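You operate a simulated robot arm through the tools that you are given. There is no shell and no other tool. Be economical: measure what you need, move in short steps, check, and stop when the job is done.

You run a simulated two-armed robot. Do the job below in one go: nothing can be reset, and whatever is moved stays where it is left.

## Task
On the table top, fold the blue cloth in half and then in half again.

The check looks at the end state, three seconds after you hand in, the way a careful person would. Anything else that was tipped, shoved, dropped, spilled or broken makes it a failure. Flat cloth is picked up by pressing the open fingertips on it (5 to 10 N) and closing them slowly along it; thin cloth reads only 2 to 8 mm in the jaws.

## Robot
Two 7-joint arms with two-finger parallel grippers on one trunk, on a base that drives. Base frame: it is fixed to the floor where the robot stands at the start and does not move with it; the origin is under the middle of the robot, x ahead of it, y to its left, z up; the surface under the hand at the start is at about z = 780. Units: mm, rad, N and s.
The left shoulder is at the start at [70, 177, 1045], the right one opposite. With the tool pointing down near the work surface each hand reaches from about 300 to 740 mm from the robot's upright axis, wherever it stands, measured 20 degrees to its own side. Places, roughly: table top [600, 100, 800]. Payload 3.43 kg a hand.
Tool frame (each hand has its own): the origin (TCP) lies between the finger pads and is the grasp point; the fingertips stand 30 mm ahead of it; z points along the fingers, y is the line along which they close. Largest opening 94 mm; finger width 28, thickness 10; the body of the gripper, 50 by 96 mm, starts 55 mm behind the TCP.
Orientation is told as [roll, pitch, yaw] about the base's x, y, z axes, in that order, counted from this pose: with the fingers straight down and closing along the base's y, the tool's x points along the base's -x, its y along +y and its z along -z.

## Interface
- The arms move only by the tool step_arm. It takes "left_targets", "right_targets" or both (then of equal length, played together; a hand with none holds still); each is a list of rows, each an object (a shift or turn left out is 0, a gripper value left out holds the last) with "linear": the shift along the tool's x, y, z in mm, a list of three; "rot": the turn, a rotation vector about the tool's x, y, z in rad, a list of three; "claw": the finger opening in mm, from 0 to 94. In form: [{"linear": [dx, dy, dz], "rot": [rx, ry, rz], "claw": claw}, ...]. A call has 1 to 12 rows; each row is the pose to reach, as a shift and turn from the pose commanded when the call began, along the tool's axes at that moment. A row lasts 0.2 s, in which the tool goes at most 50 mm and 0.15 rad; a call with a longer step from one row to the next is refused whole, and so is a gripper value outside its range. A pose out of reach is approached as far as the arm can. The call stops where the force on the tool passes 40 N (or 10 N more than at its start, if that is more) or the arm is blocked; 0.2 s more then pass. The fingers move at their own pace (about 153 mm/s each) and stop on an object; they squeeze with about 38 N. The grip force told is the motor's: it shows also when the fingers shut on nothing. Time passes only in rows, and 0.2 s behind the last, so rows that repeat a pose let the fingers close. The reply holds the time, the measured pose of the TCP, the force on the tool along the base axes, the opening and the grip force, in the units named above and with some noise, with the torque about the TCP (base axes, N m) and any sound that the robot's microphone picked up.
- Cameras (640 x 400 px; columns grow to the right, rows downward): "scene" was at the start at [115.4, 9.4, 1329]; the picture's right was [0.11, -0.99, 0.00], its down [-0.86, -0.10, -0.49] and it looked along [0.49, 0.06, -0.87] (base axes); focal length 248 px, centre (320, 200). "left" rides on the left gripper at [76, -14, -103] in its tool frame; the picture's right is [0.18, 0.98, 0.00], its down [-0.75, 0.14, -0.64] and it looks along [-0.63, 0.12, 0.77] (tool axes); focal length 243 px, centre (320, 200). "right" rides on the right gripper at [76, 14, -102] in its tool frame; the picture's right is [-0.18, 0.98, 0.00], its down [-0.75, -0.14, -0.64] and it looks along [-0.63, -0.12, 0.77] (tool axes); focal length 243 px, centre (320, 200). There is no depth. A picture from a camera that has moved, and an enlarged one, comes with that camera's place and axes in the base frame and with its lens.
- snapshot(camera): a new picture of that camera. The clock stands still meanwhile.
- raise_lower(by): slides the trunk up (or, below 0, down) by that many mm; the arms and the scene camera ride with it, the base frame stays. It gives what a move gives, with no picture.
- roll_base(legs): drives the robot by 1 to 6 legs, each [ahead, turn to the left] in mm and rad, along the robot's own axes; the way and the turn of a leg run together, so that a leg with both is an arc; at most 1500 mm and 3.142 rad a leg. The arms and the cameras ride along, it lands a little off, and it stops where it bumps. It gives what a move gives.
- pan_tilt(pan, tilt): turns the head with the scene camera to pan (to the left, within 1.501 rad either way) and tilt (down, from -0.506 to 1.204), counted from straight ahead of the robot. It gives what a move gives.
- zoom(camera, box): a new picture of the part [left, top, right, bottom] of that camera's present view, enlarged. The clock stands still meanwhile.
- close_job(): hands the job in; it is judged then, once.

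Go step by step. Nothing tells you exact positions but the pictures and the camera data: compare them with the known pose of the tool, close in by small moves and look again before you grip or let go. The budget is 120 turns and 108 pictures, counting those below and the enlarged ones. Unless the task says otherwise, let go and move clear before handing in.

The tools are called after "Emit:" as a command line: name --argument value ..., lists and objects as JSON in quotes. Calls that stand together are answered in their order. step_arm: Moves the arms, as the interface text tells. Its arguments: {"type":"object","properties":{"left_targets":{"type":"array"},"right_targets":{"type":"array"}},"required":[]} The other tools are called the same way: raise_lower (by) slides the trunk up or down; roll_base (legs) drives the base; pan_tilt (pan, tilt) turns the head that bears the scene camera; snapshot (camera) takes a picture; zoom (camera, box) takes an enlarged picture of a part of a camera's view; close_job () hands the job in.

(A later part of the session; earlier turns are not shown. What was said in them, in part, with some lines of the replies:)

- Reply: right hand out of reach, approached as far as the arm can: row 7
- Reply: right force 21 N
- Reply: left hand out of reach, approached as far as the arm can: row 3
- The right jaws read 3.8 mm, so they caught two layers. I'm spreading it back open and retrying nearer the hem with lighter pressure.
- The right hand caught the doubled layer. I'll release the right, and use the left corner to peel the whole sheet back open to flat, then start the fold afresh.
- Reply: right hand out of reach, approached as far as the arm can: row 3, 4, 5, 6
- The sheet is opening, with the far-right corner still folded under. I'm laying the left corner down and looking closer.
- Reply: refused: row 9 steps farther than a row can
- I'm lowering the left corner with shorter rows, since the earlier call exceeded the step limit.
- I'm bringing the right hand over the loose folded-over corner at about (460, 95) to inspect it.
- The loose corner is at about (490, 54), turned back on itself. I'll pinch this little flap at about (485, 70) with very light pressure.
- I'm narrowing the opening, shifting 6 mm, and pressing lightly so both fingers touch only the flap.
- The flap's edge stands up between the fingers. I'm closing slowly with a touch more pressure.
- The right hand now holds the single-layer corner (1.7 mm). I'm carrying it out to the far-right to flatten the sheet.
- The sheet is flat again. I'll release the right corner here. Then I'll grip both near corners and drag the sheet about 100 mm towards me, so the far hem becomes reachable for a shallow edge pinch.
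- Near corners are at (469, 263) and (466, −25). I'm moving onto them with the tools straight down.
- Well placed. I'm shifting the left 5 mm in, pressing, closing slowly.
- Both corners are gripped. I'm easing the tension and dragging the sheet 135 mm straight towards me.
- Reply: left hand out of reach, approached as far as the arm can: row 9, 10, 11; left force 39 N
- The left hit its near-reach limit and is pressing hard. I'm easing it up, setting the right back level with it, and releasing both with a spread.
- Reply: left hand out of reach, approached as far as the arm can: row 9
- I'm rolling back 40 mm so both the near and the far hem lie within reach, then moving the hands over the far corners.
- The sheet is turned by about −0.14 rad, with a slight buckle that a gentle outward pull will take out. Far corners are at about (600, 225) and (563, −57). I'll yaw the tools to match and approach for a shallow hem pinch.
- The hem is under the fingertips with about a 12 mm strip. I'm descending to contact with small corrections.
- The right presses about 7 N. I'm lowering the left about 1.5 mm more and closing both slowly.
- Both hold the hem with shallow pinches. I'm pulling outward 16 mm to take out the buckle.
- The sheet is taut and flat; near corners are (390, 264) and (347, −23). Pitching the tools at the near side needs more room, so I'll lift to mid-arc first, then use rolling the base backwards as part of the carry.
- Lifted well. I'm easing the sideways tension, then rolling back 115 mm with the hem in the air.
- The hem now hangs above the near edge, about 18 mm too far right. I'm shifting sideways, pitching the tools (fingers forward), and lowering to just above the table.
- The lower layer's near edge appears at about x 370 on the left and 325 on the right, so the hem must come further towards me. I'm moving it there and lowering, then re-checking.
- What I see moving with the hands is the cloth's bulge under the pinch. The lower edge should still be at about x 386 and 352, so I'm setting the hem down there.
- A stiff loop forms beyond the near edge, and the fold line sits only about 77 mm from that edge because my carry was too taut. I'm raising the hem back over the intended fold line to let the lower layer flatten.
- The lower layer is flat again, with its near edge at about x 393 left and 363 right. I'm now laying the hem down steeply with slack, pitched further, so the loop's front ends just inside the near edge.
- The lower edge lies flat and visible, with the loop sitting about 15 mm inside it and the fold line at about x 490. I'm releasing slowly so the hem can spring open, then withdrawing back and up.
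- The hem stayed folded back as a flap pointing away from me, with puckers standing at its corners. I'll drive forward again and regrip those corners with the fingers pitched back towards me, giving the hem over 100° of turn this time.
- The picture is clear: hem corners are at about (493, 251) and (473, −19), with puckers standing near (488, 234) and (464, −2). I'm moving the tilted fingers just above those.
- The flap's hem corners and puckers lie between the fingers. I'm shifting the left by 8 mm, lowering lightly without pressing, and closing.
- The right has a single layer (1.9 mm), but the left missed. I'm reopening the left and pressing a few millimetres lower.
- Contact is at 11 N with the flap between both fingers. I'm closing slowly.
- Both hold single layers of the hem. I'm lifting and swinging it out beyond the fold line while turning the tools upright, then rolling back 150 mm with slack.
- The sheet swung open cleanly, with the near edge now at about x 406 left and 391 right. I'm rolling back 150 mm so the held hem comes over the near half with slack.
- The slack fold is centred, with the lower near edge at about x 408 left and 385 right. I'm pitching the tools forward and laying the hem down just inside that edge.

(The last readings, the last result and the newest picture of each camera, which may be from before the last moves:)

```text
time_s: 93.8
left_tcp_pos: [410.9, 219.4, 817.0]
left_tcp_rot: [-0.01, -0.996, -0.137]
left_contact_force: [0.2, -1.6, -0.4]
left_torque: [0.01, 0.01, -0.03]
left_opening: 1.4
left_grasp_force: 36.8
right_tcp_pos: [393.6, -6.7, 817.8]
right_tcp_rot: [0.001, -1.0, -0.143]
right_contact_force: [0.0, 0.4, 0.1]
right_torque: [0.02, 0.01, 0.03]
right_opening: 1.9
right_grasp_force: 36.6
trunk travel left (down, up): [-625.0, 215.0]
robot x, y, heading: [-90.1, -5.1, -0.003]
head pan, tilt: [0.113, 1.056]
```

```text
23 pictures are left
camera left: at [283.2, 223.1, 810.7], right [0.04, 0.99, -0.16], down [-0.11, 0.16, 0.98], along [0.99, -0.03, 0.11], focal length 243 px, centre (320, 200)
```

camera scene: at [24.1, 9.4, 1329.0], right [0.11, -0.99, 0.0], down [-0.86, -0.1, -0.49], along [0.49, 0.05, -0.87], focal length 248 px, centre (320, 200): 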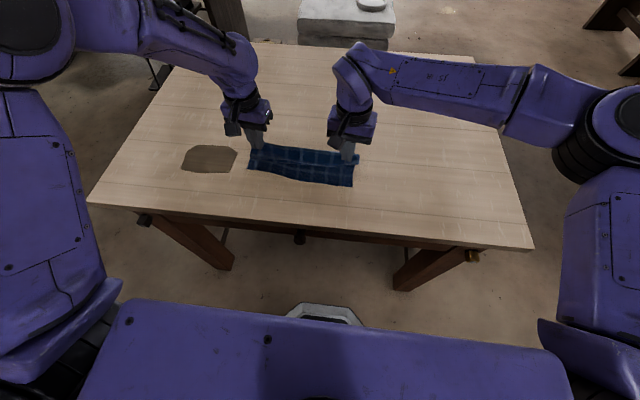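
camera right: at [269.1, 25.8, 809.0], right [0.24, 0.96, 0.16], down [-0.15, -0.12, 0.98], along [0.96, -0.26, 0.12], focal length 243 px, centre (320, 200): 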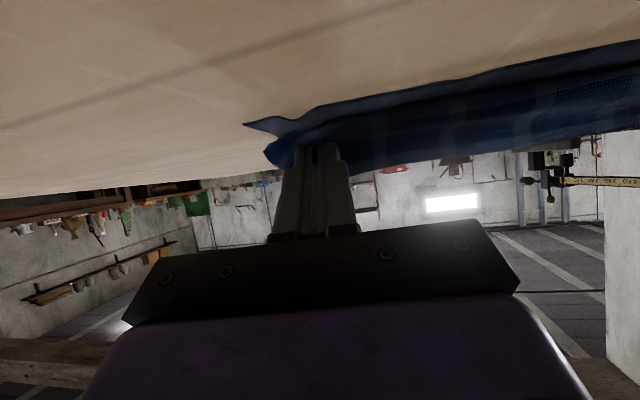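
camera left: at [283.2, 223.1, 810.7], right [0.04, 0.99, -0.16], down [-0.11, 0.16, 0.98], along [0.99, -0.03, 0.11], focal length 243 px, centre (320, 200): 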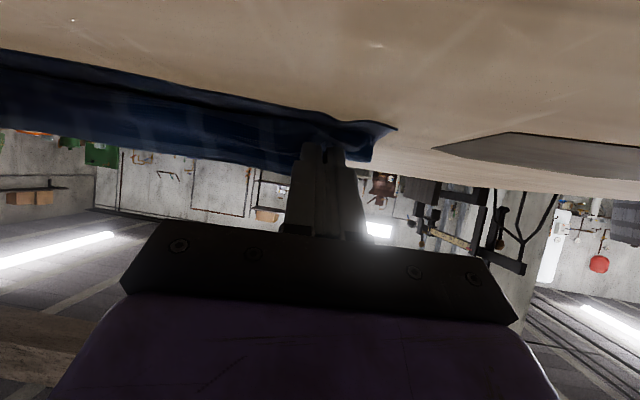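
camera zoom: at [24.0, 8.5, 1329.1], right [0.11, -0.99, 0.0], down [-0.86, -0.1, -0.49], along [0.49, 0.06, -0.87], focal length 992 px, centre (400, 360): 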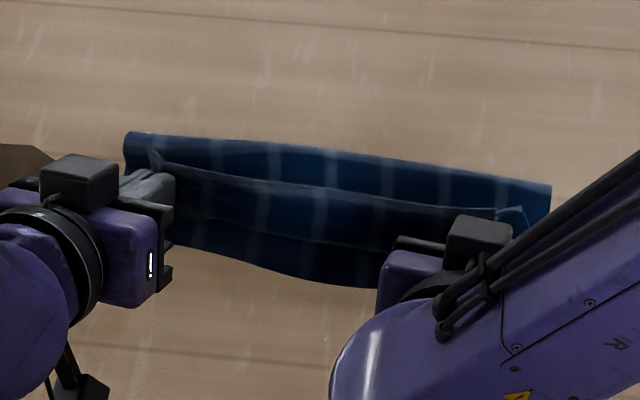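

The hem now stands up as a roughly 45 mm wall, just about vertical, but the fold line sits about 25 mm short. I'll lift the hem over the fold again, come back with its base further in, and lean it towards me before letting go.

Emit:
step_arm --left_targets '[{"linear": [-34.5, 0, 7.5]}, {"linear": [-71.7, 0, 19.2]}, {"linear": [-98, 0, 37.9]}, {"linear": [-103.4, 0, 46.3]}, {"linear": [-89.4, 1, 37.5], "rot": [0, -0.06, 0]}, {"linear": [-71, 2, 25.6], "rot": [0, -0.12, 0]}, {"linear": [-54.6, 3, 14.8], "rot": [0, -0.18, 0]}, {"linear": [-43.1, 4, 7.9], "rot": [0, -0.25, 0]}, {"linear": [-43.1, 4, 7.9], "rot": [0, -0.25, 0]}]' --right_targets '[{"linear": [-34.5, 0, 7.5]}, {"linear": [-71.7, 0, 19.2]}, {"linear": [-98, 0, 37.9]}, {"linear": [-103.4, 0, 46.3]}, {"linear": [-89.4, 1, 37.5], "rot": [0, -0.06, 0]}, {"linear": [-71, 2, 25.6], "rot": [0, -0.12, 0]}, {"linear": [-54.6, 2, 14.8], "rot": [0, -0.18, 0]}, {"linear": [-43.1, 2, 7.9], "rot": [0, -0.25, 0]}, {"linear": [-43.1, 2, 7.9], "rot": [0, -0.25, 0]}]'

Emit:
zoom --camera "scene" --box '[220, 110, 380, 210]'

Emit:
snapshot --camera "right"

```text
time_s: 95.8
left_tcp_pos: [443.0, 218.4, 849.3]
left_tcp_rot: [-0.019, -1.246, -0.127]
left_contact_force: [0.2, -1.7, -0.2]
left_torque: [-0.02, 0.01, -0.02]
left_opening: 1.5
left_grasp_force: 36.2
right_tcp_pos: [423.0, -7.9, 851.6]
right_tcp_rot: [0.007, -1.25, -0.151]
right_contact_force: [-0.8, 1.0, 0.1]
right_torque: [0.01, 0.03, 0.05]
right_opening: 1.8
right_grasp_force: 36.4
trunk travel left (down, up): [-625.0, 215.0]
robot x, y, heading: [-91.9, 1.2, -0.0]
head pan, tilt: [0.113, 1.056]
```

```text
4.00 times, centred on (300, 160) of scene
camera zoom: at [24.3, 8.8, 1329.0], right [0.11, -0.99, 0.0], down [-0.86, -0.1, -0.49], along [0.49, 0.05, -0.87], focal length 992 px, centre (400, 360)
```

zoom: 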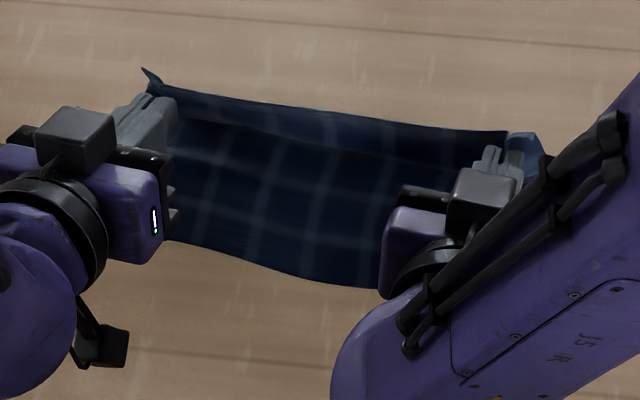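

```text
21 pictures are left
camera right: at [305.5, 23.6, 810.2], right [0.2, 0.96, 0.18], down [-0.39, -0.09, 0.92], along [0.9, -0.25, 0.36], focal length 243 px, centre (320, 200)
```

right: 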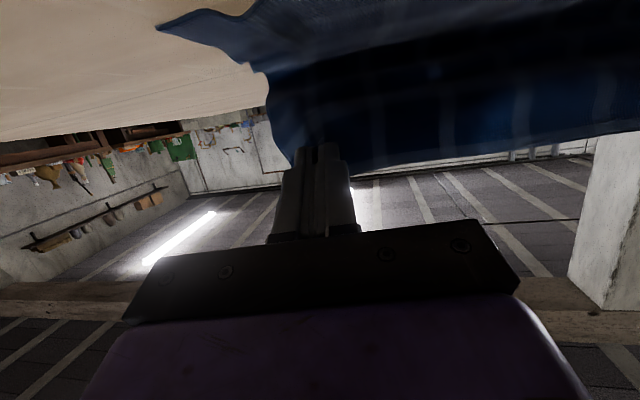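

The hem now stands with its base about 55 mm inside the near edge, about the flap's own height. I'm drawing it towards me so it leans over, then releasing and withdrawing in that direction.

Emit:
step_arm --left_targets '[{"linear": [4.5, 1, -9]}, {"linear": [9.1, 2, -18]}, {"linear": [13.7, 3, -27]}, {"linear": [18.3, 4, -36.1]}, {"linear": [18.3, 4, -36.1], "claw": 10}, {"linear": [18.3, 4, -36.1], "claw": 24}, {"linear": [16, 4, -50]}, {"linear": [5, 4, -65]}, {"linear": [-30, 4, -75]}, {"linear": [-70, 20, -75]}]' --right_targets '[{"linear": [4.5, 0, -9]}, {"linear": [9.1, 0, -18]}, {"linear": [13.7, 0, -27]}, {"linear": [18.3, 0, -36.1]}, {"linear": [18.3, 0, -36.1], "claw": 10}, {"linear": [18.3, 0, -36.1], "claw": 24}, {"linear": [16, 0, -50]}, {"linear": [5, 0, -65]}, {"linear": [-30, -15, -75]}, {"linear": [-70, -40, -75]}]'

Emit:
zoom --camera "scene" --box '[220, 110, 380, 210]'

```text
time_s: 98.0
left_tcp_pos: [403.8, 248.2, 938.0]
left_tcp_rot: [-0.016, -1.247, -0.129]
left_contact_force: [-0.3, -1.1, 0.2]
left_torque: [0.0, 0.0, 0.03]
left_opening: 23.9
left_grasp_force: 0.0
left hand out of reach, approached as far as the arm can: row 9, 10
right_tcp_pos: [365.4, -40.5, 939.4]
right_tcp_rot: [-0.004, -1.251, -0.139]
right_contact_force: [-0.2, -0.1, -0.8]
right_torque: [0.05, 0.02, 0.03]
right_opening: 24.0
right_grasp_force: 0.0
trunk travel left (down, up): [-625.0, 215.0]
robot x, y, heading: [-92.4, 0.2, -0.005]
head pan, tilt: [0.113, 1.056]
```

```text
4.00 times, centred on (300, 160) of scene
camera zoom: at [22.6, 7.8, 1329.0], right [0.11, -0.99, 0.0], down [-0.86, -0.1, -0.49], along [0.49, 0.06, -0.87], focal length 992 px, centre (400, 360)
```

zoom: 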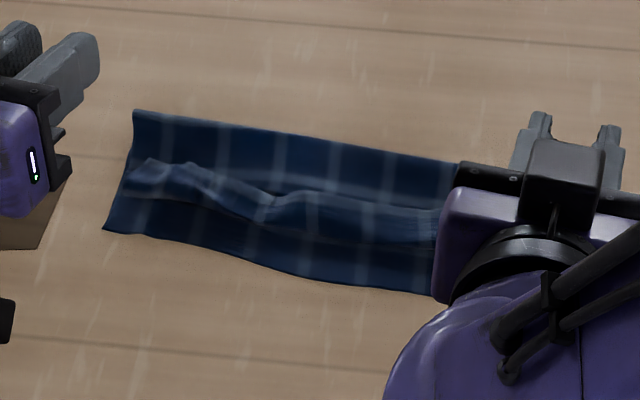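

The fold line is now right, and a narrower hem strip still lies folded back on top. I'm turning the tools upright, clearing the view, and looking again.

Emit:
step_arm --left_targets '[{"linear": [0, 6, 0], "rot": [0, 0.14, 0]}, {"linear": [0, 12, 0], "rot": [0, 0.28, 0]}, {"linear": [0, 18, 0], "rot": [0, 0.42, 0]}, {"linear": [0, 24, 0], "rot": [0, 0.56, 0]}, {"linear": [0, 30, 0], "rot": [0, 0.7, 0]}, {"linear": [0, 36, 0], "rot": [0, 0.84, 0]}, {"linear": [0, 40, 0], "rot": [0, 0.98, 0]}, {"linear": [0, 40, 0], "rot": [0, 1.12, 0]}, {"linear": [0, 40, 0], "rot": [0, 1.25, 0]}]' --right_targets '[{"linear": [0, -12, 0], "rot": [0, 0.14, 0]}, {"linear": [0, -24, 0], "rot": [0, 0.28, 0]}, {"linear": [0, -36, 0], "rot": [0, 0.42, 0]}, {"linear": [0, -48, 0], "rot": [0, 0.56, 0]}, {"linear": [0, -60, 0], "rot": [0, 0.7, 0]}, {"linear": [0, -72, 0], "rot": [0, 0.84, 0]}, {"linear": [0, -84, 0], "rot": [0, 0.98, 0]}, {"linear": [0, -96, 0], "rot": [0, 1.12, 0]}, {"linear": [0, -106, 0], "rot": [0, 1.25, 0]}]'

Emit:
zoom --camera "scene" --box '[230, 125, 370, 205]'

```text
time_s: 100.0
left_tcp_pos: [413.6, 293.3, 942.8]
left_tcp_rot: [-0.055, -0.017, -0.118]
left_contact_force: [0.1, -0.4, 0.6]
left_torque: [-0.01, 0.03, 0.03]
left_opening: 24.1
left_grasp_force: 0.1
right_tcp_pos: [354.2, -144.0, 939.3]
right_tcp_rot: [0.0, 0.003, -0.142]
right_contact_force: [-0.8, 0.0, 0.5]
right_torque: [-0.01, 0.01, 0.01]
right_opening: 24.1
right_grasp_force: 0.0
trunk travel left (down, up): [-625.0, 215.0]
robot x, y, heading: [-92.5, 1.6, -0.001]
head pan, tilt: [0.113, 1.056]
```

```text
4.57 times, centred on (300, 165) of scene
camera zoom: at [25.6, 9.7, 1328.9], right [0.11, -0.99, 0.0], down [-0.87, -0.1, -0.49], along [0.49, 0.05, -0.87], focal length 1134 px, centre (411, 360)
```

zoom: 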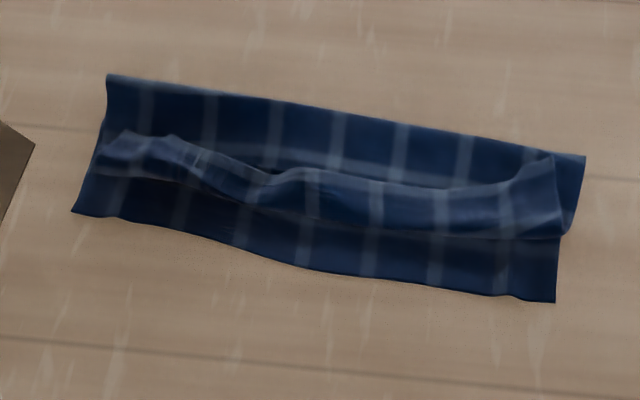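

Now the layout is plain: fold line and lower edge are good, and only a 35 mm hem strip is curled back, its edge raised. I'll bring both hands down just behind that hem with fingers spread, and then push it over towards me.

Emit:
step_arm --left_targets '[{"linear": [-20, -18, 0], "rot": [-0.02, 0.006, 0.01], "claw": 80}, {"linear": [-45, -40, 0], "rot": [-0.055, 0.017, 0.02]}, {"linear": [-70, -65, 10], "rot": [-0.055, 0.017, 0.02]}, {"linear": [-94.6, -92.5, 30], "rot": [-0.055, 0.017, 0.02]}, {"linear": [-94.6, -92.5, 65], "rot": [-0.055, 0.017, 0.02]}, {"linear": [-94.6, -92.5, 100], "rot": [-0.055, 0.017, 0.02]}, {"linear": [-94.6, -92.5, 100], "rot": [-0.055, 0.017, 0.02]}]' --right_targets '[{"linear": [-22, 40, 0], "claw": 80}, {"linear": [-44, 80, 0]}, {"linear": [-66, 120, 10]}, {"linear": [-85, 160, 30]}, {"linear": [-101.8, 192, 50]}, {"linear": [-101.8, 192.4, 95]}, {"linear": [-101.8, 192.4, 95]}]'

Emit:
snapshot --camera "left"

Emit:
snapshot --camera "right"

```text
time_s: 101.6
left_tcp_pos: [488.6, 209.6, 825.0]
left_tcp_rot: [0.024, 0.009, -0.154]
left_contact_force: [0.1, 0.2, 0.2]
left_torque: [-0.01, -0.03, -0.02]
left_opening: 79.9
left_grasp_force: 0.1
left hand out of reach, approached as far as the arm can: row 1, 2, 3, 4, 5, 6, 7
right_tcp_pos: [479.1, 32.3, 846.0]
right_tcp_rot: [0.001, 0.0, -0.14]
right_contact_force: [0.3, -0.2, 0.5]
right_torque: [-0.04, -0.04, 0.01]
right_opening: 80.6
right_grasp_force: 0.1
trunk travel left (down, up): [-625.0, 215.0]
robot x, y, heading: [-89.0, -0.5, -0.003]
head pan, tilt: [0.113, 1.056]
```

```text
18 pictures are left
camera left: at [411.4, 202.3, 928.4], right [-0.03, 1.0, 0.02], down [0.77, 0.01, 0.64], along [0.64, 0.04, -0.77], focal length 243 px, centre (320, 200)
```

left: 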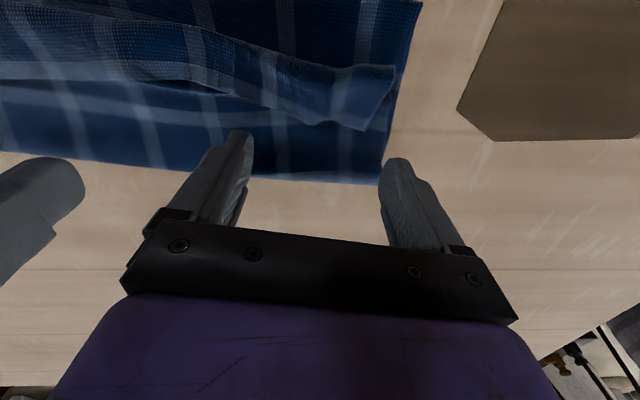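

```text
17 pictures are left
camera right: at [406.8, 56.9, 949.2], right [0.32, 0.95, 0.0], down [0.73, -0.25, 0.64], along [0.61, -0.21, -0.77], focal length 243 px, centre (320, 200)
```

right: 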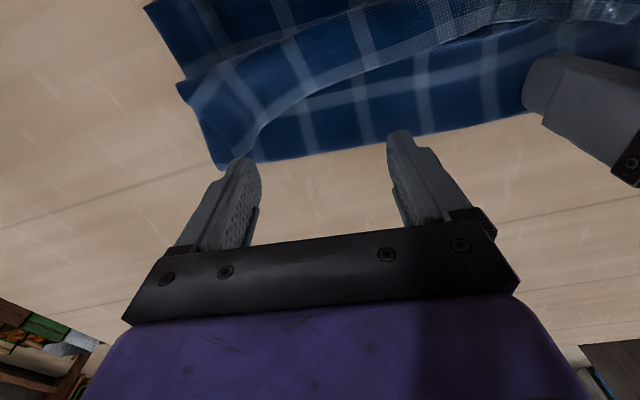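

The flap hem runs from (472, 235) via about (446, 140) to (471, −20). I'm adjusting the hands so all fingertips sit just behind it, then lowering to just above the cloth.

Emit:
step_arm --left_targets '[{"linear": [-6, -9, -2]}, {"linear": [-10, -18, -2]}, {"linear": [-10, -18, 3]}, {"linear": [-10, -18, 6]}, {"linear": [-10, -18, 6]}]' --right_targets '[{"linear": [-7, -4, 0]}, {"linear": [-13, -8, 8]}, {"linear": [-13, -8, 18]}, {"linear": [-13, -8, 27]}, {"linear": [-13, -8, 27]}]'

```text
time_s: 102.8
left_tcp_pos: [495.0, 203.4, 813.2]
left_tcp_rot: [0.031, 0.012, -0.159]
left_contact_force: [0.6, 0.1, 4.5]
left_torque: [-0.19, 0.01, 0.03]
left_opening: 80.3
left_grasp_force: 0.2
left hand out of reach, approached as far as the arm can: row 1, 2, 3, 4, 5
right_tcp_pos: [492.3, 21.8, 819.3]
right_tcp_rot: [0.0, 0.0, -0.142]
right_contact_force: [-0.3, -0.6, -0.6]
right_torque: [0.04, 0.01, 0.01]
right_opening: 80.0
right_grasp_force: 0.1
trunk travel left (down, up): [-625.0, 215.0]
robot x, y, heading: [-93.0, 0.8, -0.005]
head pan, tilt: [0.113, 1.056]
```

The left arm is at some joint limit and touching, so I'm raising it. I'll push the right-hand part of the flap over first.

Emit:
step_arm --left_targets '[{"linear": [-10, 10, -20]}, {"linear": [-20, 20, -40]}, {"linear": [-20, 20, -60]}, {"linear": [-20, 20, -60]}, {"linear": [-20, 20, -60]}, {"linear": [-20, 20, -60]}, {"linear": [-20, 20, -60]}, {"linear": [-20, 20, -60]}, {"linear": [-20, 20, -60]}, {"linear": [-20, 20, -60]}]' --right_targets '[{"linear": [8, 0, 1]}, {"linear": [17, 0, 1.5]}, {"linear": [26, 0, 1.5]}, {"linear": [35, 0, 1]}, {"linear": [44, 0, 0]}, {"linear": [53, 0, -2]}, {"linear": [62, 0, -3]}, {"linear": [71, 0, -3]}, {"linear": [80, 0, -2]}, {"linear": [86, 0, -2]}]'

Emit:
snapshot --camera "right"

```text
time_s: 105.0
left_tcp_pos: [526.9, 226.5, 867.1]
left_tcp_rot: [0.041, 0.017, -0.167]
left_contact_force: [0.7, 0.5, 0.0]
left_torque: [0.01, -0.04, 0.02]
left_opening: 79.9
left_grasp_force: 0.1
left hand out of reach, approached as far as the arm can: row 1, 2, 3, 4, 5, 6, 7, 8, 9, 10
right_tcp_pos: [409.4, 33.1, 820.9]
right_tcp_rot: [0.0, 0.001, -0.142]
right_contact_force: [0.6, -0.8, 0.0]
right_torque: [0.0, -0.01, -0.02]
right_opening: 80.0
right_grasp_force: 0.0
trunk travel left (down, up): [-625.0, 215.0]
robot x, y, heading: [-91.4, 1.2, -0.001]
head pan, tilt: [0.113, 1.056]
```

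```text
16 pictures are left
camera right: at [335.4, 57.9, 923.3], right [0.32, 0.95, 0.0], down [0.73, -0.25, 0.64], along [0.61, -0.21, -0.77], focal length 243 px, centre (320, 200)
```

right: 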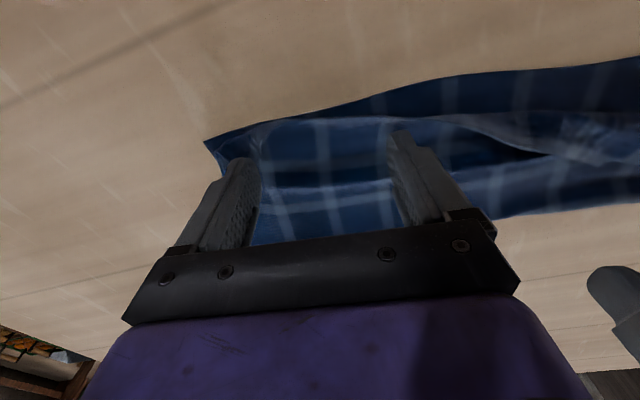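

That worked: the right part of the hem flipped over towards the near edge. I'm repeating with the right hand on the middle section.

Emit:
step_arm --right_targets '[{"linear": [-10, 25, -30]}, {"linear": [-40, 60, -38]}, {"linear": [-78, 86, -30]}, {"linear": [-80, 88, -5]}, {"linear": [-78, 88, 1.5]}, {"linear": [-64, 88, 2]}, {"linear": [-50, 88, 2]}, {"linear": [-37, 88, 1]}, {"linear": [-24, 88, 0]}, {"linear": [-12, 88, -1]}, {"linear": [-2, 88, -1]}, {"linear": [4, 88, -1]}]'

Emit:
snapshot --camera "right"

```text
time_s: 107.6
left_tcp_pos: [525.7, 226.8, 865.4]
left_tcp_rot: [0.042, 0.017, -0.164]
left_contact_force: [-0.1, -0.4, 0.9]
left_torque: [-0.01, 0.0, -0.01]
left_opening: 80.2
left_grasp_force: 0.1
right_tcp_pos: [416.2, 121.3, 820.6]
right_tcp_rot: [0.001, -0.001, -0.143]
right_contact_force: [0.2, -0.7, -0.1]
right_torque: [0.02, -0.05, -0.03]
right_opening: 80.1
right_grasp_force: 0.0
right hand out of reach, approached as far as the arm can: row 3, 4, 5
trunk travel left (down, up): [-625.0, 215.0]
robot x, y, heading: [-93.3, -1.0, -0.001]
head pan, tilt: [0.113, 1.056]
```

```text
15 pictures are left
camera right: at [344.1, 145.5, 923.4], right [0.32, 0.95, 0.0], down [0.73, -0.25, 0.64], along [0.61, -0.21, -0.77], focal length 243 px, centre (320, 200)
```

right: 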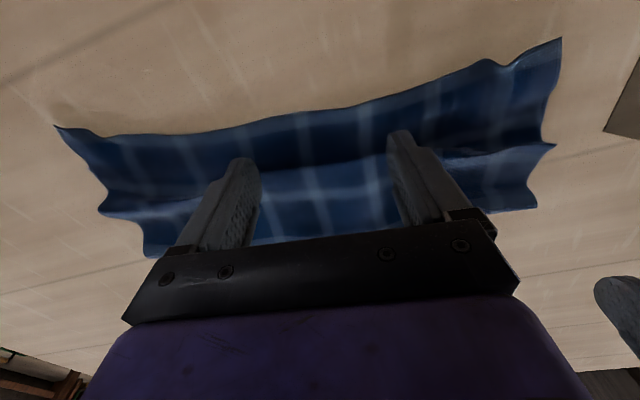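

The whole flap seems to have gone over. I'm moving the right hand clear to verify.

Emit:
step_arm --right_targets '[{"linear": [0, 0, -30]}, {"linear": [0, -10, -70]}, {"linear": [0, -55, -90]}, {"linear": [0, -100, -90]}, {"linear": [0, -145, -90]}, {"linear": [0, -190, -90]}]'

Emit:
zoom --camera "scene" --box '[230, 125, 370, 205]'

```text
time_s: 109.0
left_tcp_pos: [525.1, 225.0, 866.9]
left_tcp_rot: [0.042, 0.017, -0.167]
left_contact_force: [-1.2, 0.1, -0.2]
left_torque: [0.03, -0.04, 0.02]
left_opening: 79.8
left_grasp_force: 0.0
right_tcp_pos: [387.2, -69.8, 912.3]
right_tcp_rot: [0.002, 0.001, -0.141]
right_contact_force: [-0.6, 0.0, 0.2]
right_torque: [0.03, 0.03, -0.01]
right_opening: 80.1
right_grasp_force: 0.2
trunk travel left (down, up): [-625.0, 215.0]
robot x, y, heading: [-90.7, -2.4, -0.005]
head pan, tilt: [0.113, 1.056]
```

```text
4.57 times, centred on (300, 165) of scene
camera zoom: at [23.6, 7.1, 1329.1], right [0.11, -0.99, 0.0], down [-0.86, -0.1, -0.49], along [0.49, 0.06, -0.87], focal length 1134 px, centre (411, 360)
```

zoom: 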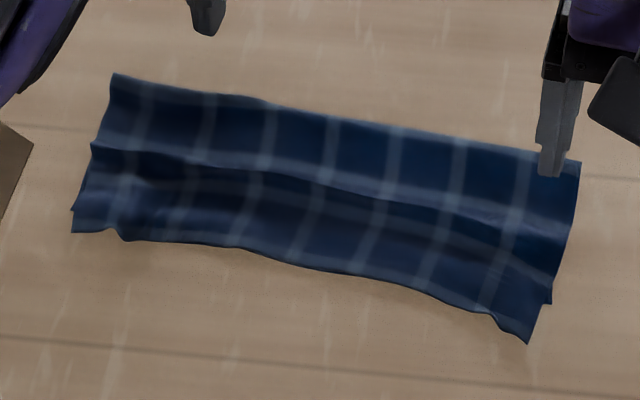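

The first fold is now truly done, with the hem lying near the lower edge (strip about 290 × 125 mm). For the second fold I'll use the right hand on the middle of the left short edge. I'm driving forward a bit, clearing the left arm, and bringing the right hand over.

Emit:
roll_base --legs '[[120, 0]]'

Emit:
step_arm --left_targets '[{"linear": [0, 30, -20]}, {"linear": [0, 65, -40]}, {"linear": [0, 100, -50]}, {"linear": [0, 140, -50]}, {"linear": [0, 180, -50]}, {"linear": [0, 200, -50]}]'

Emit:
step_arm --right_targets '[{"linear": [12, 42, 0], "claw": 34}, {"linear": [25, 85, 0]}, {"linear": [38, 128, 0]}, {"linear": [51, 171, 5]}, {"linear": [64, 214, 20]}, {"linear": [77, 256, 40]}, {"linear": [91, 294, 62]}, {"linear": [91, 294, 62]}]'

Emit:
snapshot --camera "right"

```text
time_s: 110.2
left_tcp_pos: [644.9, 226.4, 866.0]
left_tcp_rot: [0.04, 0.018, -0.167]
left_contact_force: [0.5, 0.2, 0.5]
left_torque: [-0.01, 0.0, 0.01]
left_opening: 80.2
left_grasp_force: 0.0
right_tcp_pos: [506.4, -67.8, 913.0]
right_tcp_rot: [0.0, 0.001, -0.143]
right_contact_force: [0.8, -0.8, -0.1]
right_torque: [0.01, 0.01, -0.02]
right_opening: 80.2
right_grasp_force: 0.1
trunk travel left (down, up): [-625.0, 215.0]
robot x, y, heading: [25.1, 0.2, -0.003]
head pan, tilt: [0.113, 1.056]
```

```text
time_s: 111.6
left_tcp_pos: [677.7, 422.0, 923.6]
left_tcp_rot: [0.04, 0.019, -0.165]
left_contact_force: [0.3, -0.3, 0.5]
left_torque: [-0.05, -0.02, -0.01]
left_opening: 79.8
left_grasp_force: 0.1
right_tcp_pos: [507.1, -66.4, 913.2]
right_tcp_rot: [0.0, 0.001, -0.144]
right_contact_force: [-0.5, -0.1, -1.3]
right_torque: [0.01, 0.0, 0.0]
right_opening: 79.8
right_grasp_force: 0.1
trunk travel left (down, up): [-625.0, 215.0]
robot x, y, heading: [29.4, -2.5, -0.005]
head pan, tilt: [0.113, 1.056]
```

```text
time_s: 113.4
left_tcp_pos: [677.9, 422.2, 923.6]
left_tcp_rot: [0.041, 0.018, -0.164]
left_contact_force: [-0.5, -1.0, -0.8]
left_torque: [0.02, 0.0, 0.03]
left_opening: 80.2
left_grasp_force: 0.0
right_tcp_pos: [469.2, 205.0, 867.9]
right_tcp_rot: [-0.002, 0.0, -0.147]
right_contact_force: [0.3, 0.2, 0.3]
right_torque: [0.05, 0.0, 0.03]
right_opening: 33.8
right_grasp_force: 0.0
right hand out of reach, approached as far as the arm can: row 7, 8
trunk travel left (down, up): [-625.0, 215.0]
robot x, y, heading: [30.2, -0.0, -0.001]
head pan, tilt: [0.113, 1.056]
```

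```text
13 pictures are left
camera right: at [396.7, 230.4, 971.0], right [0.33, 0.95, 0.0], down [0.73, -0.25, 0.64], along [0.61, -0.21, -0.77], focal length 243 px, centre (320, 200)
```

right: 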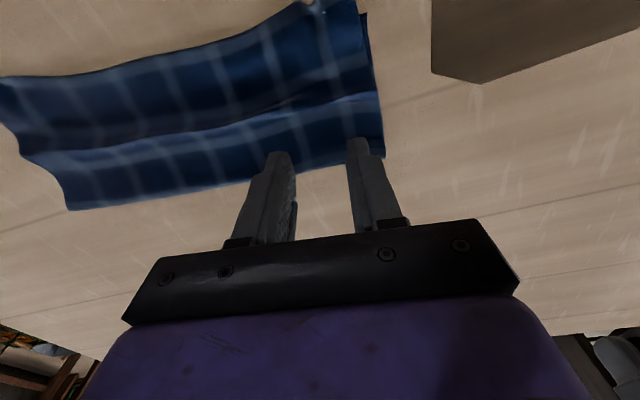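

The left edge's middle is at about (460, 251), just beyond reach. I'm rolling forward 35 mm more (a previously safe position) and adjusting.

Emit:
roll_base --legs '[[35, 0]]'

Emit:
step_arm --right_targets '[{"linear": [18, -5, 0]}, {"linear": [36, -10, 0]}, {"linear": [36, -10, 0]}]'

```text
time_s: 114.3
left_tcp_pos: [710.1, 421.0, 926.7]
left_tcp_rot: [0.041, 0.013, -0.165]
left_contact_force: [-0.2, -0.1, -0.4]
left_torque: [-0.01, -0.03, 0.03]
left_opening: 79.8
left_grasp_force: 0.0
right_tcp_pos: [501.9, 204.5, 870.2]
right_tcp_rot: [0.0, -0.001, -0.145]
right_contact_force: [-0.5, -0.5, -0.2]
right_torque: [-0.03, -0.07, -0.04]
right_opening: 34.0
right_grasp_force: 0.0
trunk travel left (down, up): [-625.0, 215.0]
robot x, y, heading: [60.4, -1.5, -0.004]
head pan, tilt: [0.113, 1.056]
```

```text
time_s: 115.1
left_tcp_pos: [713.1, 422.9, 928.2]
left_tcp_rot: [0.043, 0.01, -0.164]
left_contact_force: [0.0, -0.6, -0.2]
left_torque: [0.04, -0.03, -0.05]
left_opening: 79.9
left_grasp_force: 0.0
right_tcp_pos: [474.4, 194.1, 864.1]
right_tcp_rot: [-0.009, 0.001, -0.166]
right_contact_force: [0.3, 0.9, 0.3]
right_torque: [-0.02, 0.05, 0.02]
right_opening: 34.1
right_grasp_force: 0.0
trunk travel left (down, up): [-625.0, 215.0]
robot x, y, heading: [60.8, -1.1, -0.006]
head pan, tilt: [0.113, 1.056]
```

I'm continuing toward the edge's middle and lowering.

Emit:
step_arm --right_targets '[{"linear": [8, 12, 8]}, {"linear": [16, 24, 18]}, {"linear": [22, 36, 32], "claw": 30}, {"linear": [22, 36, 32]}]'

Emit:
snapshot --camera "right"

```text
time_s: 116.1
left_tcp_pos: [713.9, 422.4, 924.8]
left_tcp_rot: [0.04, 0.018, -0.164]
left_contact_force: [-0.5, 0.1, -0.9]
left_torque: [-0.02, -0.04, -0.02]
left_opening: 79.9
left_grasp_force: 0.0
right_tcp_pos: [463.4, 219.6, 847.7]
right_tcp_rot: [0.0, -0.002, -0.15]
right_contact_force: [0.2, 0.6, -0.2]
right_torque: [0.02, 0.0, 0.0]
right_opening: 30.0
right_grasp_force: 0.0
right hand out of reach, approached as far as the arm can: row 3, 4
trunk travel left (down, up): [-625.0, 215.0]
robot x, y, heading: [62.8, 3.0, -0.001]
head pan, tilt: [0.113, 1.056]
```

```text
12 pictures are left
camera right: at [391.6, 245.9, 948.7], right [0.33, 0.94, 0.0], down [0.72, -0.25, 0.64], along [0.61, -0.21, -0.77], focal length 243 px, centre (320, 200)
```

right: 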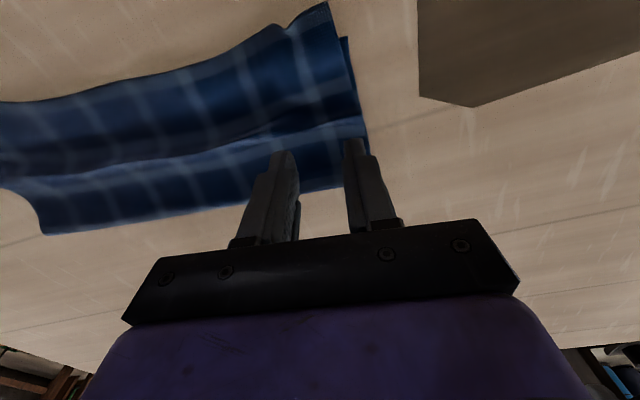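

The right arm can't get that far left. The mirror image is easy, though: the left hand can take the right short edge and fold it to the left. I'm clearing the right hand, then bringing the left over.

Emit:
step_arm --right_targets '[{"linear": [-3, -30, -30]}, {"linear": [-6, -70, -55]}, {"linear": [-10, -118, -65]}, {"linear": [-14, -166, -70]}, {"linear": [-18, -214, -75]}, {"linear": [-22, -262, -75]}, {"linear": [-26, -310, -75]}, {"linear": [-30, -358, -75]}, {"linear": [-34, -406, -75]}, {"linear": [-34, -450, -75]}]'

Emit:
step_arm --left_targets '[{"linear": [18, -40, 0], "rot": [0.04, -0.018, -0.02], "claw": 40}, {"linear": [36, -82, 0], "rot": [0.04, -0.018, -0.02]}, {"linear": [55, -124, 0], "rot": [0.04, -0.018, -0.02]}, {"linear": [74, -166, 0], "rot": [0.04, -0.018, -0.02]}, {"linear": [93, -208, 0], "rot": [0.04, -0.018, -0.02]}, {"linear": [112, -250, 0], "rot": [0.04, -0.018, -0.02]}, {"linear": [131, -292, 0], "rot": [0.04, -0.018, -0.02]}, {"linear": [150, -334, 5], "rot": [0.04, -0.018, -0.02]}, {"linear": [170, -376, 15], "rot": [0.04, -0.018, -0.02]}, {"linear": [190, -418, 30], "rot": [0.04, -0.018, -0.02]}, {"linear": [210, -455, 50], "rot": [0.04, -0.018, -0.02]}, {"linear": [215, -471, 75], "rot": [0.04, -0.018, -0.02]}]'

Emit:
snapshot --camera "left"

```text
time_s: 118.3
left_tcp_pos: [711.6, 420.4, 926.1]
left_tcp_rot: [0.044, 0.014, -0.164]
left_contact_force: [0.6, 0.2, -0.3]
left_torque: [-0.01, -0.01, 0.02]
left_opening: 79.9
left_grasp_force: 0.1
right_tcp_pos: [429.8, -228.5, 920.2]
right_tcp_rot: [0.001, 0.0, -0.145]
right_contact_force: [-0.2, 0.5, 0.0]
right_torque: [0.03, -0.02, 0.0]
right_opening: 30.0
right_grasp_force: 0.1
trunk travel left (down, up): [-625.0, 215.0]
robot x, y, heading: [58.2, -0.3, -0.004]
head pan, tilt: [0.113, 1.056]
```

```text
time_s: 119.5
left_tcp_pos: [546.5, 248.6, 813.1]
left_tcp_rot: [-0.048, 0.216, -0.118]
left_contact_force: [3.0, -2.7, 8.2]
left_torque: [0.1, -0.18, -0.08]
left_opening: 38.9
left_grasp_force: 0.0
left hand out of reach, approached as far as the arm can: row 5, 6
right_tcp_pos: [430.9, -227.9, 921.4]
right_tcp_rot: [-0.001, 0.0, -0.146]
right_contact_force: [0.3, 0.2, 0.1]
right_torque: [0.0, 0.0, 0.04]
right_opening: 30.0
right_grasp_force: 0.1
trunk travel left (down, up): [-625.0, 215.0]
robot x, y, heading: [58.7, 0.7, -0.0]
head pan, tilt: [0.113, 1.056]
stopped in row 6 (left hand): the arm was blocked; the commanded pose is now the measured one
```

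```text
11 pictures are left
camera left: at [492.8, 243.8, 931.5], right [-0.08, 1.0, -0.01], down [0.89, 0.07, 0.46], along [0.46, 0.03, -0.89], focal length 243 px, centre (320, 200)
```

left: 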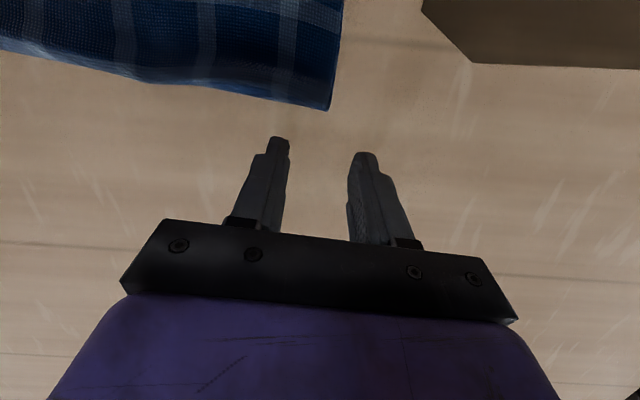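

The left arm dipped unexpectedly and touched the table beside the cloth, but nothing moved. I'm raising it carefully and straightening it to a normal posture.

Emit:
step_arm --left_targets '[{"linear": [2, 0, -15]}, {"linear": [5, 5, -35]}, {"linear": [8, 15, -55], "rot": [0, -0.05, 0]}, {"linear": [12, 25, -75], "rot": [-0.02, -0.1, 0]}, {"linear": [15, 35, -95], "rot": [-0.04, -0.16, 0]}, {"linear": [15, 40, -110], "rot": [-0.05, -0.21, 0]}, {"linear": [15, 40, -110], "rot": [-0.05, -0.21, 0]}]'

Emit:
snapshot --camera "scene"

```text
time_s: 120.8
left_tcp_pos: [528.9, 296.2, 843.1]
left_tcp_rot: [-0.052, 0.199, -0.084]
left_contact_force: [0.1, -0.6, 0.1]
left_torque: [0.01, 0.02, 0.0]
left_opening: 40.1
left_grasp_force: 0.1
left hand out of reach, approached as far as the arm can: row 2
right_tcp_pos: [430.6, -226.8, 921.1]
right_tcp_rot: [-0.001, 0.0, -0.144]
right_contact_force: [0.4, -0.4, 0.2]
right_torque: [-0.04, 0.02, -0.01]
right_opening: 30.2
right_grasp_force: 0.0
trunk travel left (down, up): [-625.0, 215.0]
robot x, y, heading: [62.0, 1.2, 0.002]
head pan, tilt: [0.113, 1.056]
stopped in row 6 (left hand): the arm was blocked; the commanded pose is now the measured one
```

```text
10 pictures are left
camera scene: at [176.8, 9.0, 1329.0], right [0.11, -0.99, 0.0], down [-0.86, -0.1, -0.49], along [0.49, 0.05, -0.87], focal length 248 px, centre (320, 200)
```

scene: 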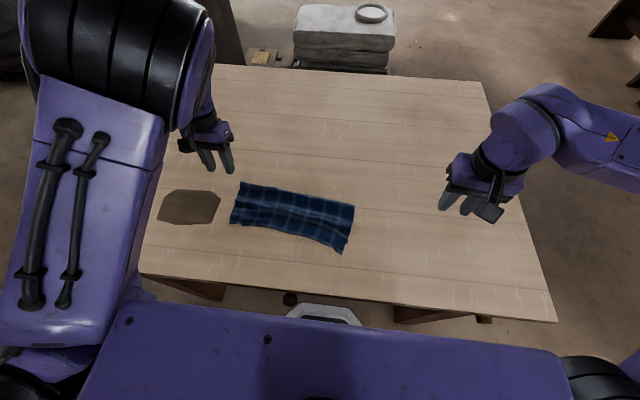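

The strip is intact. The left arm is folded up near its limits, so I'll leave it and work with the right hand alone. First I'll grip both layers at the right end and drag the strip right, so the left end comes within the right arm's reach.

Emit:
step_arm --left_targets '[{"linear": [-15, 12, -6]}, {"linear": [-30, 25, -12]}, {"linear": [-45, 38, -18]}, {"linear": [-60, 50, -24]}, {"linear": [-60, 50, -24]}, {"linear": [-60, 50, -24]}, {"linear": [-60, 50, -24]}, {"linear": [-60, 50, -24]}, {"linear": [-60, 50, -24]}]' --right_targets '[{"linear": [7, 42, 0], "claw": 34}, {"linear": [14, 84, 5]}, {"linear": [21, 126, 15]}, {"linear": [28, 168, 30]}, {"linear": [35.7, 204, 45]}, {"linear": [35.7, 204, 70]}, {"linear": [35.7, 204, 90]}, {"linear": [35.7, 204, 102]}, {"linear": [35.7, 204, 102]}]'

Emit:
snapshot --camera "right"

```text
time_s: 122.8
left_tcp_pos: [595.8, 338.8, 854.9]
left_tcp_rot: [-0.046, 0.197, -0.091]
left_contact_force: [0.0, 0.1, -0.2]
left_torque: [0.03, 0.0, 0.01]
left_opening: 40.1
left_grasp_force: 0.0
right_tcp_pos: [424.1, -21.5, 818.3]
right_tcp_rot: [-0.002, 0.0, -0.146]
right_contact_force: [0.3, 0.4, 0.2]
right_torque: [-0.02, -0.02, -0.04]
right_opening: 34.2
right_grasp_force: 0.0
trunk travel left (down, up): [-625.0, 215.0]
robot x, y, heading: [63.6, -1.1, -0.011]
head pan, tilt: [0.113, 1.056]
```

```text
9 pictures are left
camera right: at [351.3, 4.3, 921.0], right [0.32, 0.95, 0.0], down [0.73, -0.25, 0.64], along [0.61, -0.21, -0.77], focal length 243 px, centre (320, 200)
```

right: 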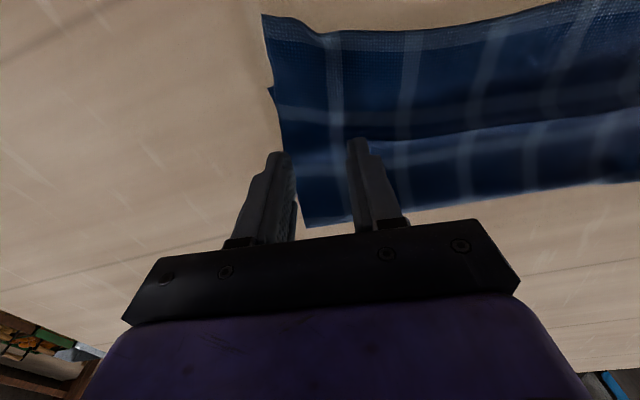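

I'm centering slightly and pressing firmly (about 15 N) to take both layers.

Emit:
step_arm --right_targets '[{"linear": [7, 4, 2]}, {"linear": [7, 4, 4]}, {"linear": [7, 4, 5.5]}, {"linear": [7, 4, 7]}, {"linear": [7, 4, 8]}, {"linear": [7, 4, 8]}]'

```text
time_s: 124.2
left_tcp_pos: [596.2, 337.7, 856.5]
left_tcp_rot: [-0.047, 0.198, -0.09]
left_contact_force: [-0.5, 0.1, 0.2]
left_torque: [-0.01, 0.0, 0.0]
left_opening: 40.0
left_grasp_force: 0.1
right_tcp_pos: [418.7, -15.1, 812.2]
right_tcp_rot: [0.001, -0.003, -0.147]
right_contact_force: [3.1, -2.4, 21.9]
right_torque: [-0.39, -0.04, 0.04]
right_opening: 34.8
right_grasp_force: 0.2
trunk travel left (down, up): [-625.0, 215.0]
robot x, y, heading: [61.8, -1.4, -0.002]
head pan, tilt: [0.113, 1.056]
```

Emit:
step_arm --right_targets '[{"linear": [0, 0, -0.3], "claw": 30}, {"linear": [0, 0, -0.3], "claw": 26}, {"linear": [0, 0, -0.3], "claw": 22}, {"linear": [0, 0, -0.3], "claw": 18}, {"linear": [0, 0, -0.3], "claw": 14}, {"linear": [0, 0, -0.3], "claw": 10}, {"linear": [0, 0, -0.3], "claw": 6}, {"linear": [0, 0, -0.3], "claw": 3}, {"linear": [0, 0, -0.3], "claw": 0}, {"linear": [0, 0, -0.3], "claw": 0}]'

```text
time_s: 126.4
left_tcp_pos: [595.2, 338.9, 855.7]
left_tcp_rot: [-0.043, 0.195, -0.091]
left_contact_force: [-0.4, -0.9, 0.6]
left_torque: [-0.02, -0.03, 0.03]
left_opening: 39.8
left_grasp_force: 0.1
right_tcp_pos: [418.6, -14.6, 811.9]
right_tcp_rot: [0.001, -0.002, -0.146]
right_contact_force: [-0.1, -5.1, 28.4]
right_torque: [-0.19, 0.03, 0.02]
right_opening: 3.4
right_grasp_force: 38.0
trunk travel left (down, up): [-625.0, 215.0]
robot x, y, heading: [60.7, -2.8, -0.008]
head pan, tilt: [0.113, 1.056]
```

It reads 3.4 mm, so both layers are gripped. I'm lifting slightly and dragging the strip 110 mm to the right along its length.

Emit:
step_arm --right_targets '[{"linear": [0, 0, -4]}, {"linear": [0, -10, -5]}, {"linear": [0, -20, -5]}, {"linear": [0, -30, -5]}, {"linear": [0, -40, -5]}, {"linear": [0, -50, -5]}, {"linear": [0, -60, -5]}, {"linear": [0, -70, -5]}, {"linear": [0, -80, -5]}, {"linear": [0, -90, -5]}, {"linear": [0, -100, -5]}, {"linear": [0, -110, -5]}]'

Emit:
zoom --camera "scene" --box '[220, 150, 460, 300]'

```text
time_s: 129.0
left_tcp_pos: [597.4, 337.5, 854.9]
left_tcp_rot: [-0.045, 0.196, -0.091]
left_contact_force: [-0.8, -0.7, -0.6]
left_torque: [-0.01, -0.01, 0.0]
left_opening: 39.9
left_grasp_force: 0.2
right_tcp_pos: [403.1, -125.7, 816.4]
right_tcp_rot: [0.0, 0.0, -0.144]
right_contact_force: [-0.6, -0.1, 0.4]
right_torque: [0.02, -0.01, 0.0]
right_opening: 3.4
right_grasp_force: 37.6
trunk travel left (down, up): [-625.0, 215.0]
robot x, y, heading: [64.4, 0.2, -0.006]
head pan, tilt: [0.113, 1.056]
```

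```text
2.67 times, centred on (340, 225) of scene
camera zoom: at [176.6, 8.3, 1329.1], right [0.11, -0.99, 0.0], down [-0.86, -0.1, -0.49], along [0.49, 0.05, -0.87], focal length 661 px, centre (267, 133)
```

zoom: 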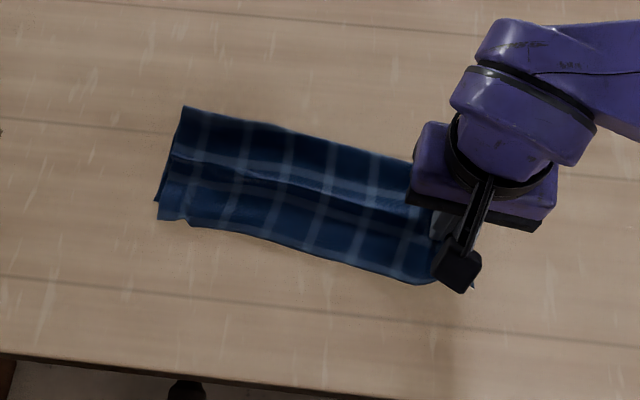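

The strip followed neatly, and its left edge is now at y about 124 (x 388–504). With the same two-layer grip I'm arcing the right edge over towards the left, leaning the tool as it lands.

Emit:
step_arm --right_targets '[{"linear": [0, 3.6, -22]}, {"linear": [-1, 14.3, -43]}, {"linear": [-1, 31.2, -60]}, {"linear": [-2, 53.3, -74]}, {"linear": [-2, 78.9, -82], "rot": [0.05, 0, 0]}, {"linear": [-3, 106.5, -85], "rot": [0.1, 0, 0]}, {"linear": [-3, 134, -82], "rot": [0.15, 0, 0]}, {"linear": [-4, 159.8, -74], "rot": [0.2, 0, 0]}, {"linear": [-4, 181.8, -60], "rot": [0.27, 0, 0]}, {"linear": [-5, 198.7, -43], "rot": [0.34, 0, 0]}, {"linear": [-5, 209.4, -28], "rot": [0.42, 0, 0]}, {"linear": [-5.5, 211, -16], "rot": [0.5, 0, 0]}]'

Emit:
zoom --camera "scene" --box '[220, 150, 460, 300]'

```text
time_s: 131.6
left_tcp_pos: [597.3, 338.7, 855.5]
left_tcp_rot: [-0.045, 0.198, -0.09]
left_contact_force: [0.9, 0.2, -0.1]
left_torque: [0.03, 0.04, 0.01]
left_opening: 40.0
left_grasp_force: 0.0
right_tcp_pos: [439.8, 82.3, 832.3]
right_tcp_rot: [-0.503, 0.0, -0.145]
right_contact_force: [0.1, 0.1, 0.7]
right_torque: [0.04, -0.02, -0.01]
right_opening: 3.3
right_grasp_force: 37.9
trunk travel left (down, up): [-625.0, 215.0]
robot x, y, heading: [61.4, -1.8, -0.0]
head pan, tilt: [0.113, 1.056]
```

```text
2.67 times, centred on (340, 225) of scene
camera zoom: at [176.9, 9.4, 1329.0], right [0.11, -0.99, 0.0], down [-0.86, -0.1, -0.49], along [0.49, 0.05, -0.87], focal length 661 px, centre (267, 133)
```

zoom: 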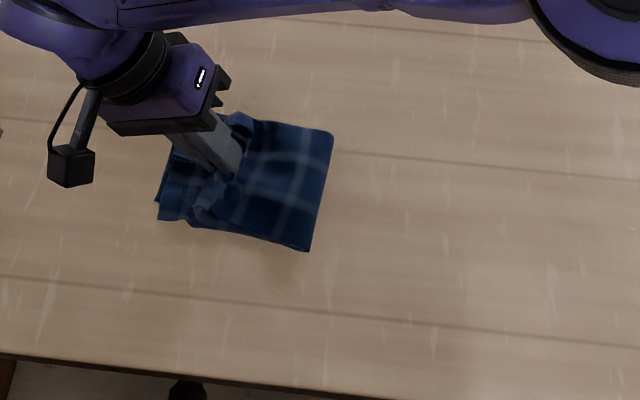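

Very good: the fold line lies at the middle (y about −14), with only the edge strip still turned back. I'm lowering, releasing, and withdrawing along the leaned direction.

Emit:
step_arm --right_targets '[{"linear": [0, 0, 6], "rot": [0.1, 0, 0]}, {"linear": [0, 0, 8], "rot": [0.2, 0, 0]}, {"linear": [0, 0, 8], "rot": [0.2, 0, 0], "claw": 10}, {"linear": [0, 0, 8], "rot": [0.2, 0, 0], "claw": 24}, {"linear": [0, 0, -10], "rot": [0.2, 0, 0]}, {"linear": [0, 0, -40], "rot": [0.2, 0, 0]}, {"linear": [0, 0, -70], "rot": [0.1, 0, 0]}, {"linear": [0, -20, -95], "rot": [-0.05, 0, 0]}, {"linear": [0, -50, -95], "rot": [-0.2, 0, 0]}, {"linear": [0, -85, -90], "rot": [-0.35, 0, 0]}, {"linear": [0, -125, -75], "rot": [-0.5, 0, 0]}, {"linear": [0, -165, -60], "rot": [-0.5, 0, 0]}]'

Emit:
zoom --camera "scene" --box '[240, 160, 400, 260]'

```text
time_s: 133.7
left_tcp_pos: [596.6, 337.8, 856.4]
left_tcp_rot: [-0.045, 0.194, -0.088]
left_contact_force: [0.7, -0.1, -0.8]
left_torque: [-0.01, 0.02, -0.01]
left_opening: 40.1
left_grasp_force: 0.0
right_tcp_pos: [439.7, 64.5, 911.5]
right_tcp_rot: [-0.355, -0.006, -0.151]
right_contact_force: [-0.4, 0.2, 0.4]
right_torque: [0.02, 0.0, 0.02]
right_opening: 24.1
right_grasp_force: 0.0
right hand out of reach, approached as far as the arm can: row 6, 7
trunk travel left (down, up): [-625.0, 215.0]
robot x, y, heading: [60.1, -0.3, -0.001]
head pan, tilt: [0.113, 1.056]
stopped in row 10 (right hand): the force on the tool passed its limit at 57 N (the readings are from after the stop); the commanded pose is now the measured one
```

```text
4.00 times, centred on (320, 210) of scene
camera zoom: at [177.2, 7.2, 1329.0], right [0.11, -0.99, 0.0], down [-0.87, -0.09, -0.49], along [0.49, 0.05, -0.87], focal length 992 px, centre (320, 160)
```

zoom: 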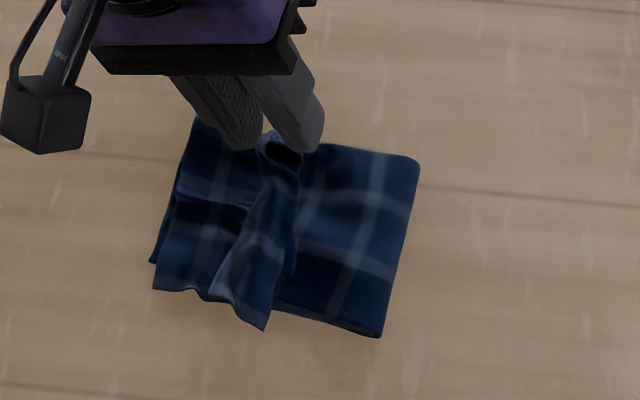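

The arm balked during the withdrawal, but the cloth is fine; a 30 mm edge strip is still turned back (hem at y about 50, crease at about 80). I'm straightening the right hand gently on the right side of the strip.

Emit:
step_arm --right_targets '[{"linear": [0, -10, 3], "rot": [-0.06, 0, 0], "claw": 10}, {"linear": [0, -20, 8], "rot": [-0.12, 0, 0]}, {"linear": [0, -30, 14], "rot": [-0.18, 0, 0]}, {"linear": [0, -40, 20], "rot": [-0.24, 0, 0], "claw": 0}, {"linear": [0, -50, 26], "rot": [-0.3, 0, 0]}, {"linear": [0, -60, 34], "rot": [-0.355, 0, 0]}, {"linear": [0, -60, 34], "rot": [-0.355, 0, 0]}]'

```text
time_s: 135.3
left_tcp_pos: [596.7, 340.2, 856.2]
left_tcp_rot: [-0.047, 0.197, -0.087]
left_contact_force: [0.7, 0.4, -0.8]
left_torque: [-0.01, 0.01, -0.01]
left_opening: 39.9
left_grasp_force: 0.0
right_tcp_pos: [431.1, -0.2, 903.3]
right_tcp_rot: [0.003, -0.008, -0.15]
right_contact_force: [-0.1, -0.9, 0.6]
right_torque: [-0.01, -0.01, 0.02]
right_opening: 0.1
right_grasp_force: 33.1
trunk travel left (down, up): [-625.0, 215.0]
robot x, y, heading: [61.5, 0.3, -0.002]
head pan, tilt: [0.113, 1.056]
```

I'm pushing the hem's middle over to the left with the closed fingertips just above the cloth.

Emit:
step_arm --right_targets '[{"linear": [-4.7, 15, 30]}, {"linear": [-4.7, 27, 60]}, {"linear": [-4.7, 27, 80]}, {"linear": [-4.7, 29, 83]}, {"linear": [-4.7, 40, 83.5]}, {"linear": [-4.7, 51, 83.5]}, {"linear": [-4.7, 62, 83]}, {"linear": [-4.7, 73, 82]}, {"linear": [-4.7, 84, 81]}, {"linear": [-4.7, 95, 81]}, {"linear": [-4.7, 104, 81]}, {"linear": [-4.7, 106, 50]}]'

Emit:
zoom --camera "right" --box '[60, 0, 580, 240]'

```text
time_s: 137.9
left_tcp_pos: [595.6, 340.1, 855.6]
left_tcp_rot: [-0.045, 0.196, -0.089]
left_contact_force: [-0.8, 1.0, 0.3]
left_torque: [0.0, -0.01, 0.05]
left_opening: 39.9
left_grasp_force: 0.1
right_tcp_pos: [451.4, 104.1, 852.8]
right_tcp_rot: [0.004, -0.01, -0.149]
right_contact_force: [0.5, -0.2, 0.4]
right_torque: [0.06, -0.04, 0.03]
right_opening: 0.2
right_grasp_force: 33.6
trunk travel left (down, up): [-625.0, 215.0]
robot x, y, heading: [56.5, -2.8, -0.003]
head pan, tilt: [0.113, 1.056]
```

```text
1.23 times, centred on (320, 120) of right
camera zoom: at [378.1, 128.9, 954.3], right [0.33, 0.94, 0.01], down [0.72, -0.25, 0.65], along [0.61, -0.21, -0.76], focal length 299 px, centre (320, 298)
```

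zoom: 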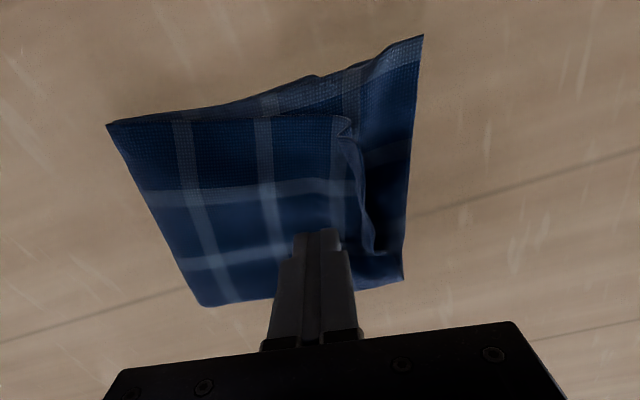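

The flap went over, and the piece now looks like a fairly neat quarter. I'm moving the right hand up and away for a final check.

Emit:
step_arm --right_targets '[{"linear": [0, -5, -25]}, {"linear": [0, -25, -45]}, {"linear": [0, -65, -50]}, {"linear": [0, -110, -50]}, {"linear": [0, -155, -50]}, {"linear": [0, -200, -50]}, {"linear": [0, -245, -50]}]'

Emit:
zoom --camera "scene" --box '[240, 165, 384, 255]'

```text
time_s: 139.5
left_tcp_pos: [596.0, 338.7, 857.6]
left_tcp_rot: [-0.043, 0.195, -0.088]
left_contact_force: [-0.3, -0.1, -1.0]
left_torque: [0.01, -0.03, -0.01]
left_opening: 39.9
left_grasp_force: 0.0
right_tcp_pos: [413.6, -141.3, 903.9]
right_tcp_rot: [0.005, -0.008, -0.151]
right_contact_force: [-0.3, -0.2, 0.1]
right_torque: [-0.01, -0.02, 0.02]
right_opening: 0.0
right_grasp_force: 32.7
trunk travel left (down, up): [-625.0, 215.0]
robot x, y, heading: [60.4, 4.0, -0.004]
head pan, tilt: [0.113, 1.056]
```

```text
4.44 times, centred on (312, 210) of scene
camera zoom: at [175.5, 6.7, 1329.1], right [0.11, -0.99, 0.0], down [-0.86, -0.09, -0.49], along [0.49, 0.06, -0.87], focal length 1102 px, centre (356, 156)
```

zoom: 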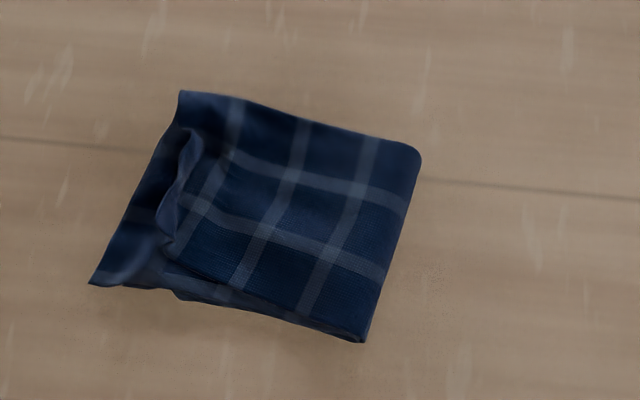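

The cloth is folded in half twice: about 150 × 125 mm, roughly a quarter of its original area, with the edges within a few centimetres. Both hands are clear, nothing else was moved, and I'm handing in.

Emit:
close_job

```text
The job is handed in.
```

I folded the blue cloth in half and then in half again on the table top, and handed the job in. It now covers about 150 × 125 mm, roughly a quarter of its original area.

- **Alignment:** The edges don't line up exactly. The top layer stops about 10 mm short of the lower one at the far left corner and about 40 mm short at the near left corner. Its left edge also curls up slightly.
- **Other contacts:** The left hand dipped once and touched the bare table beside the cloth. The right arm stopped once on a high force reading (57 N) while pulling back, and I did not find out what caused it. I saw nothing else moved or knocked over in the pictures.
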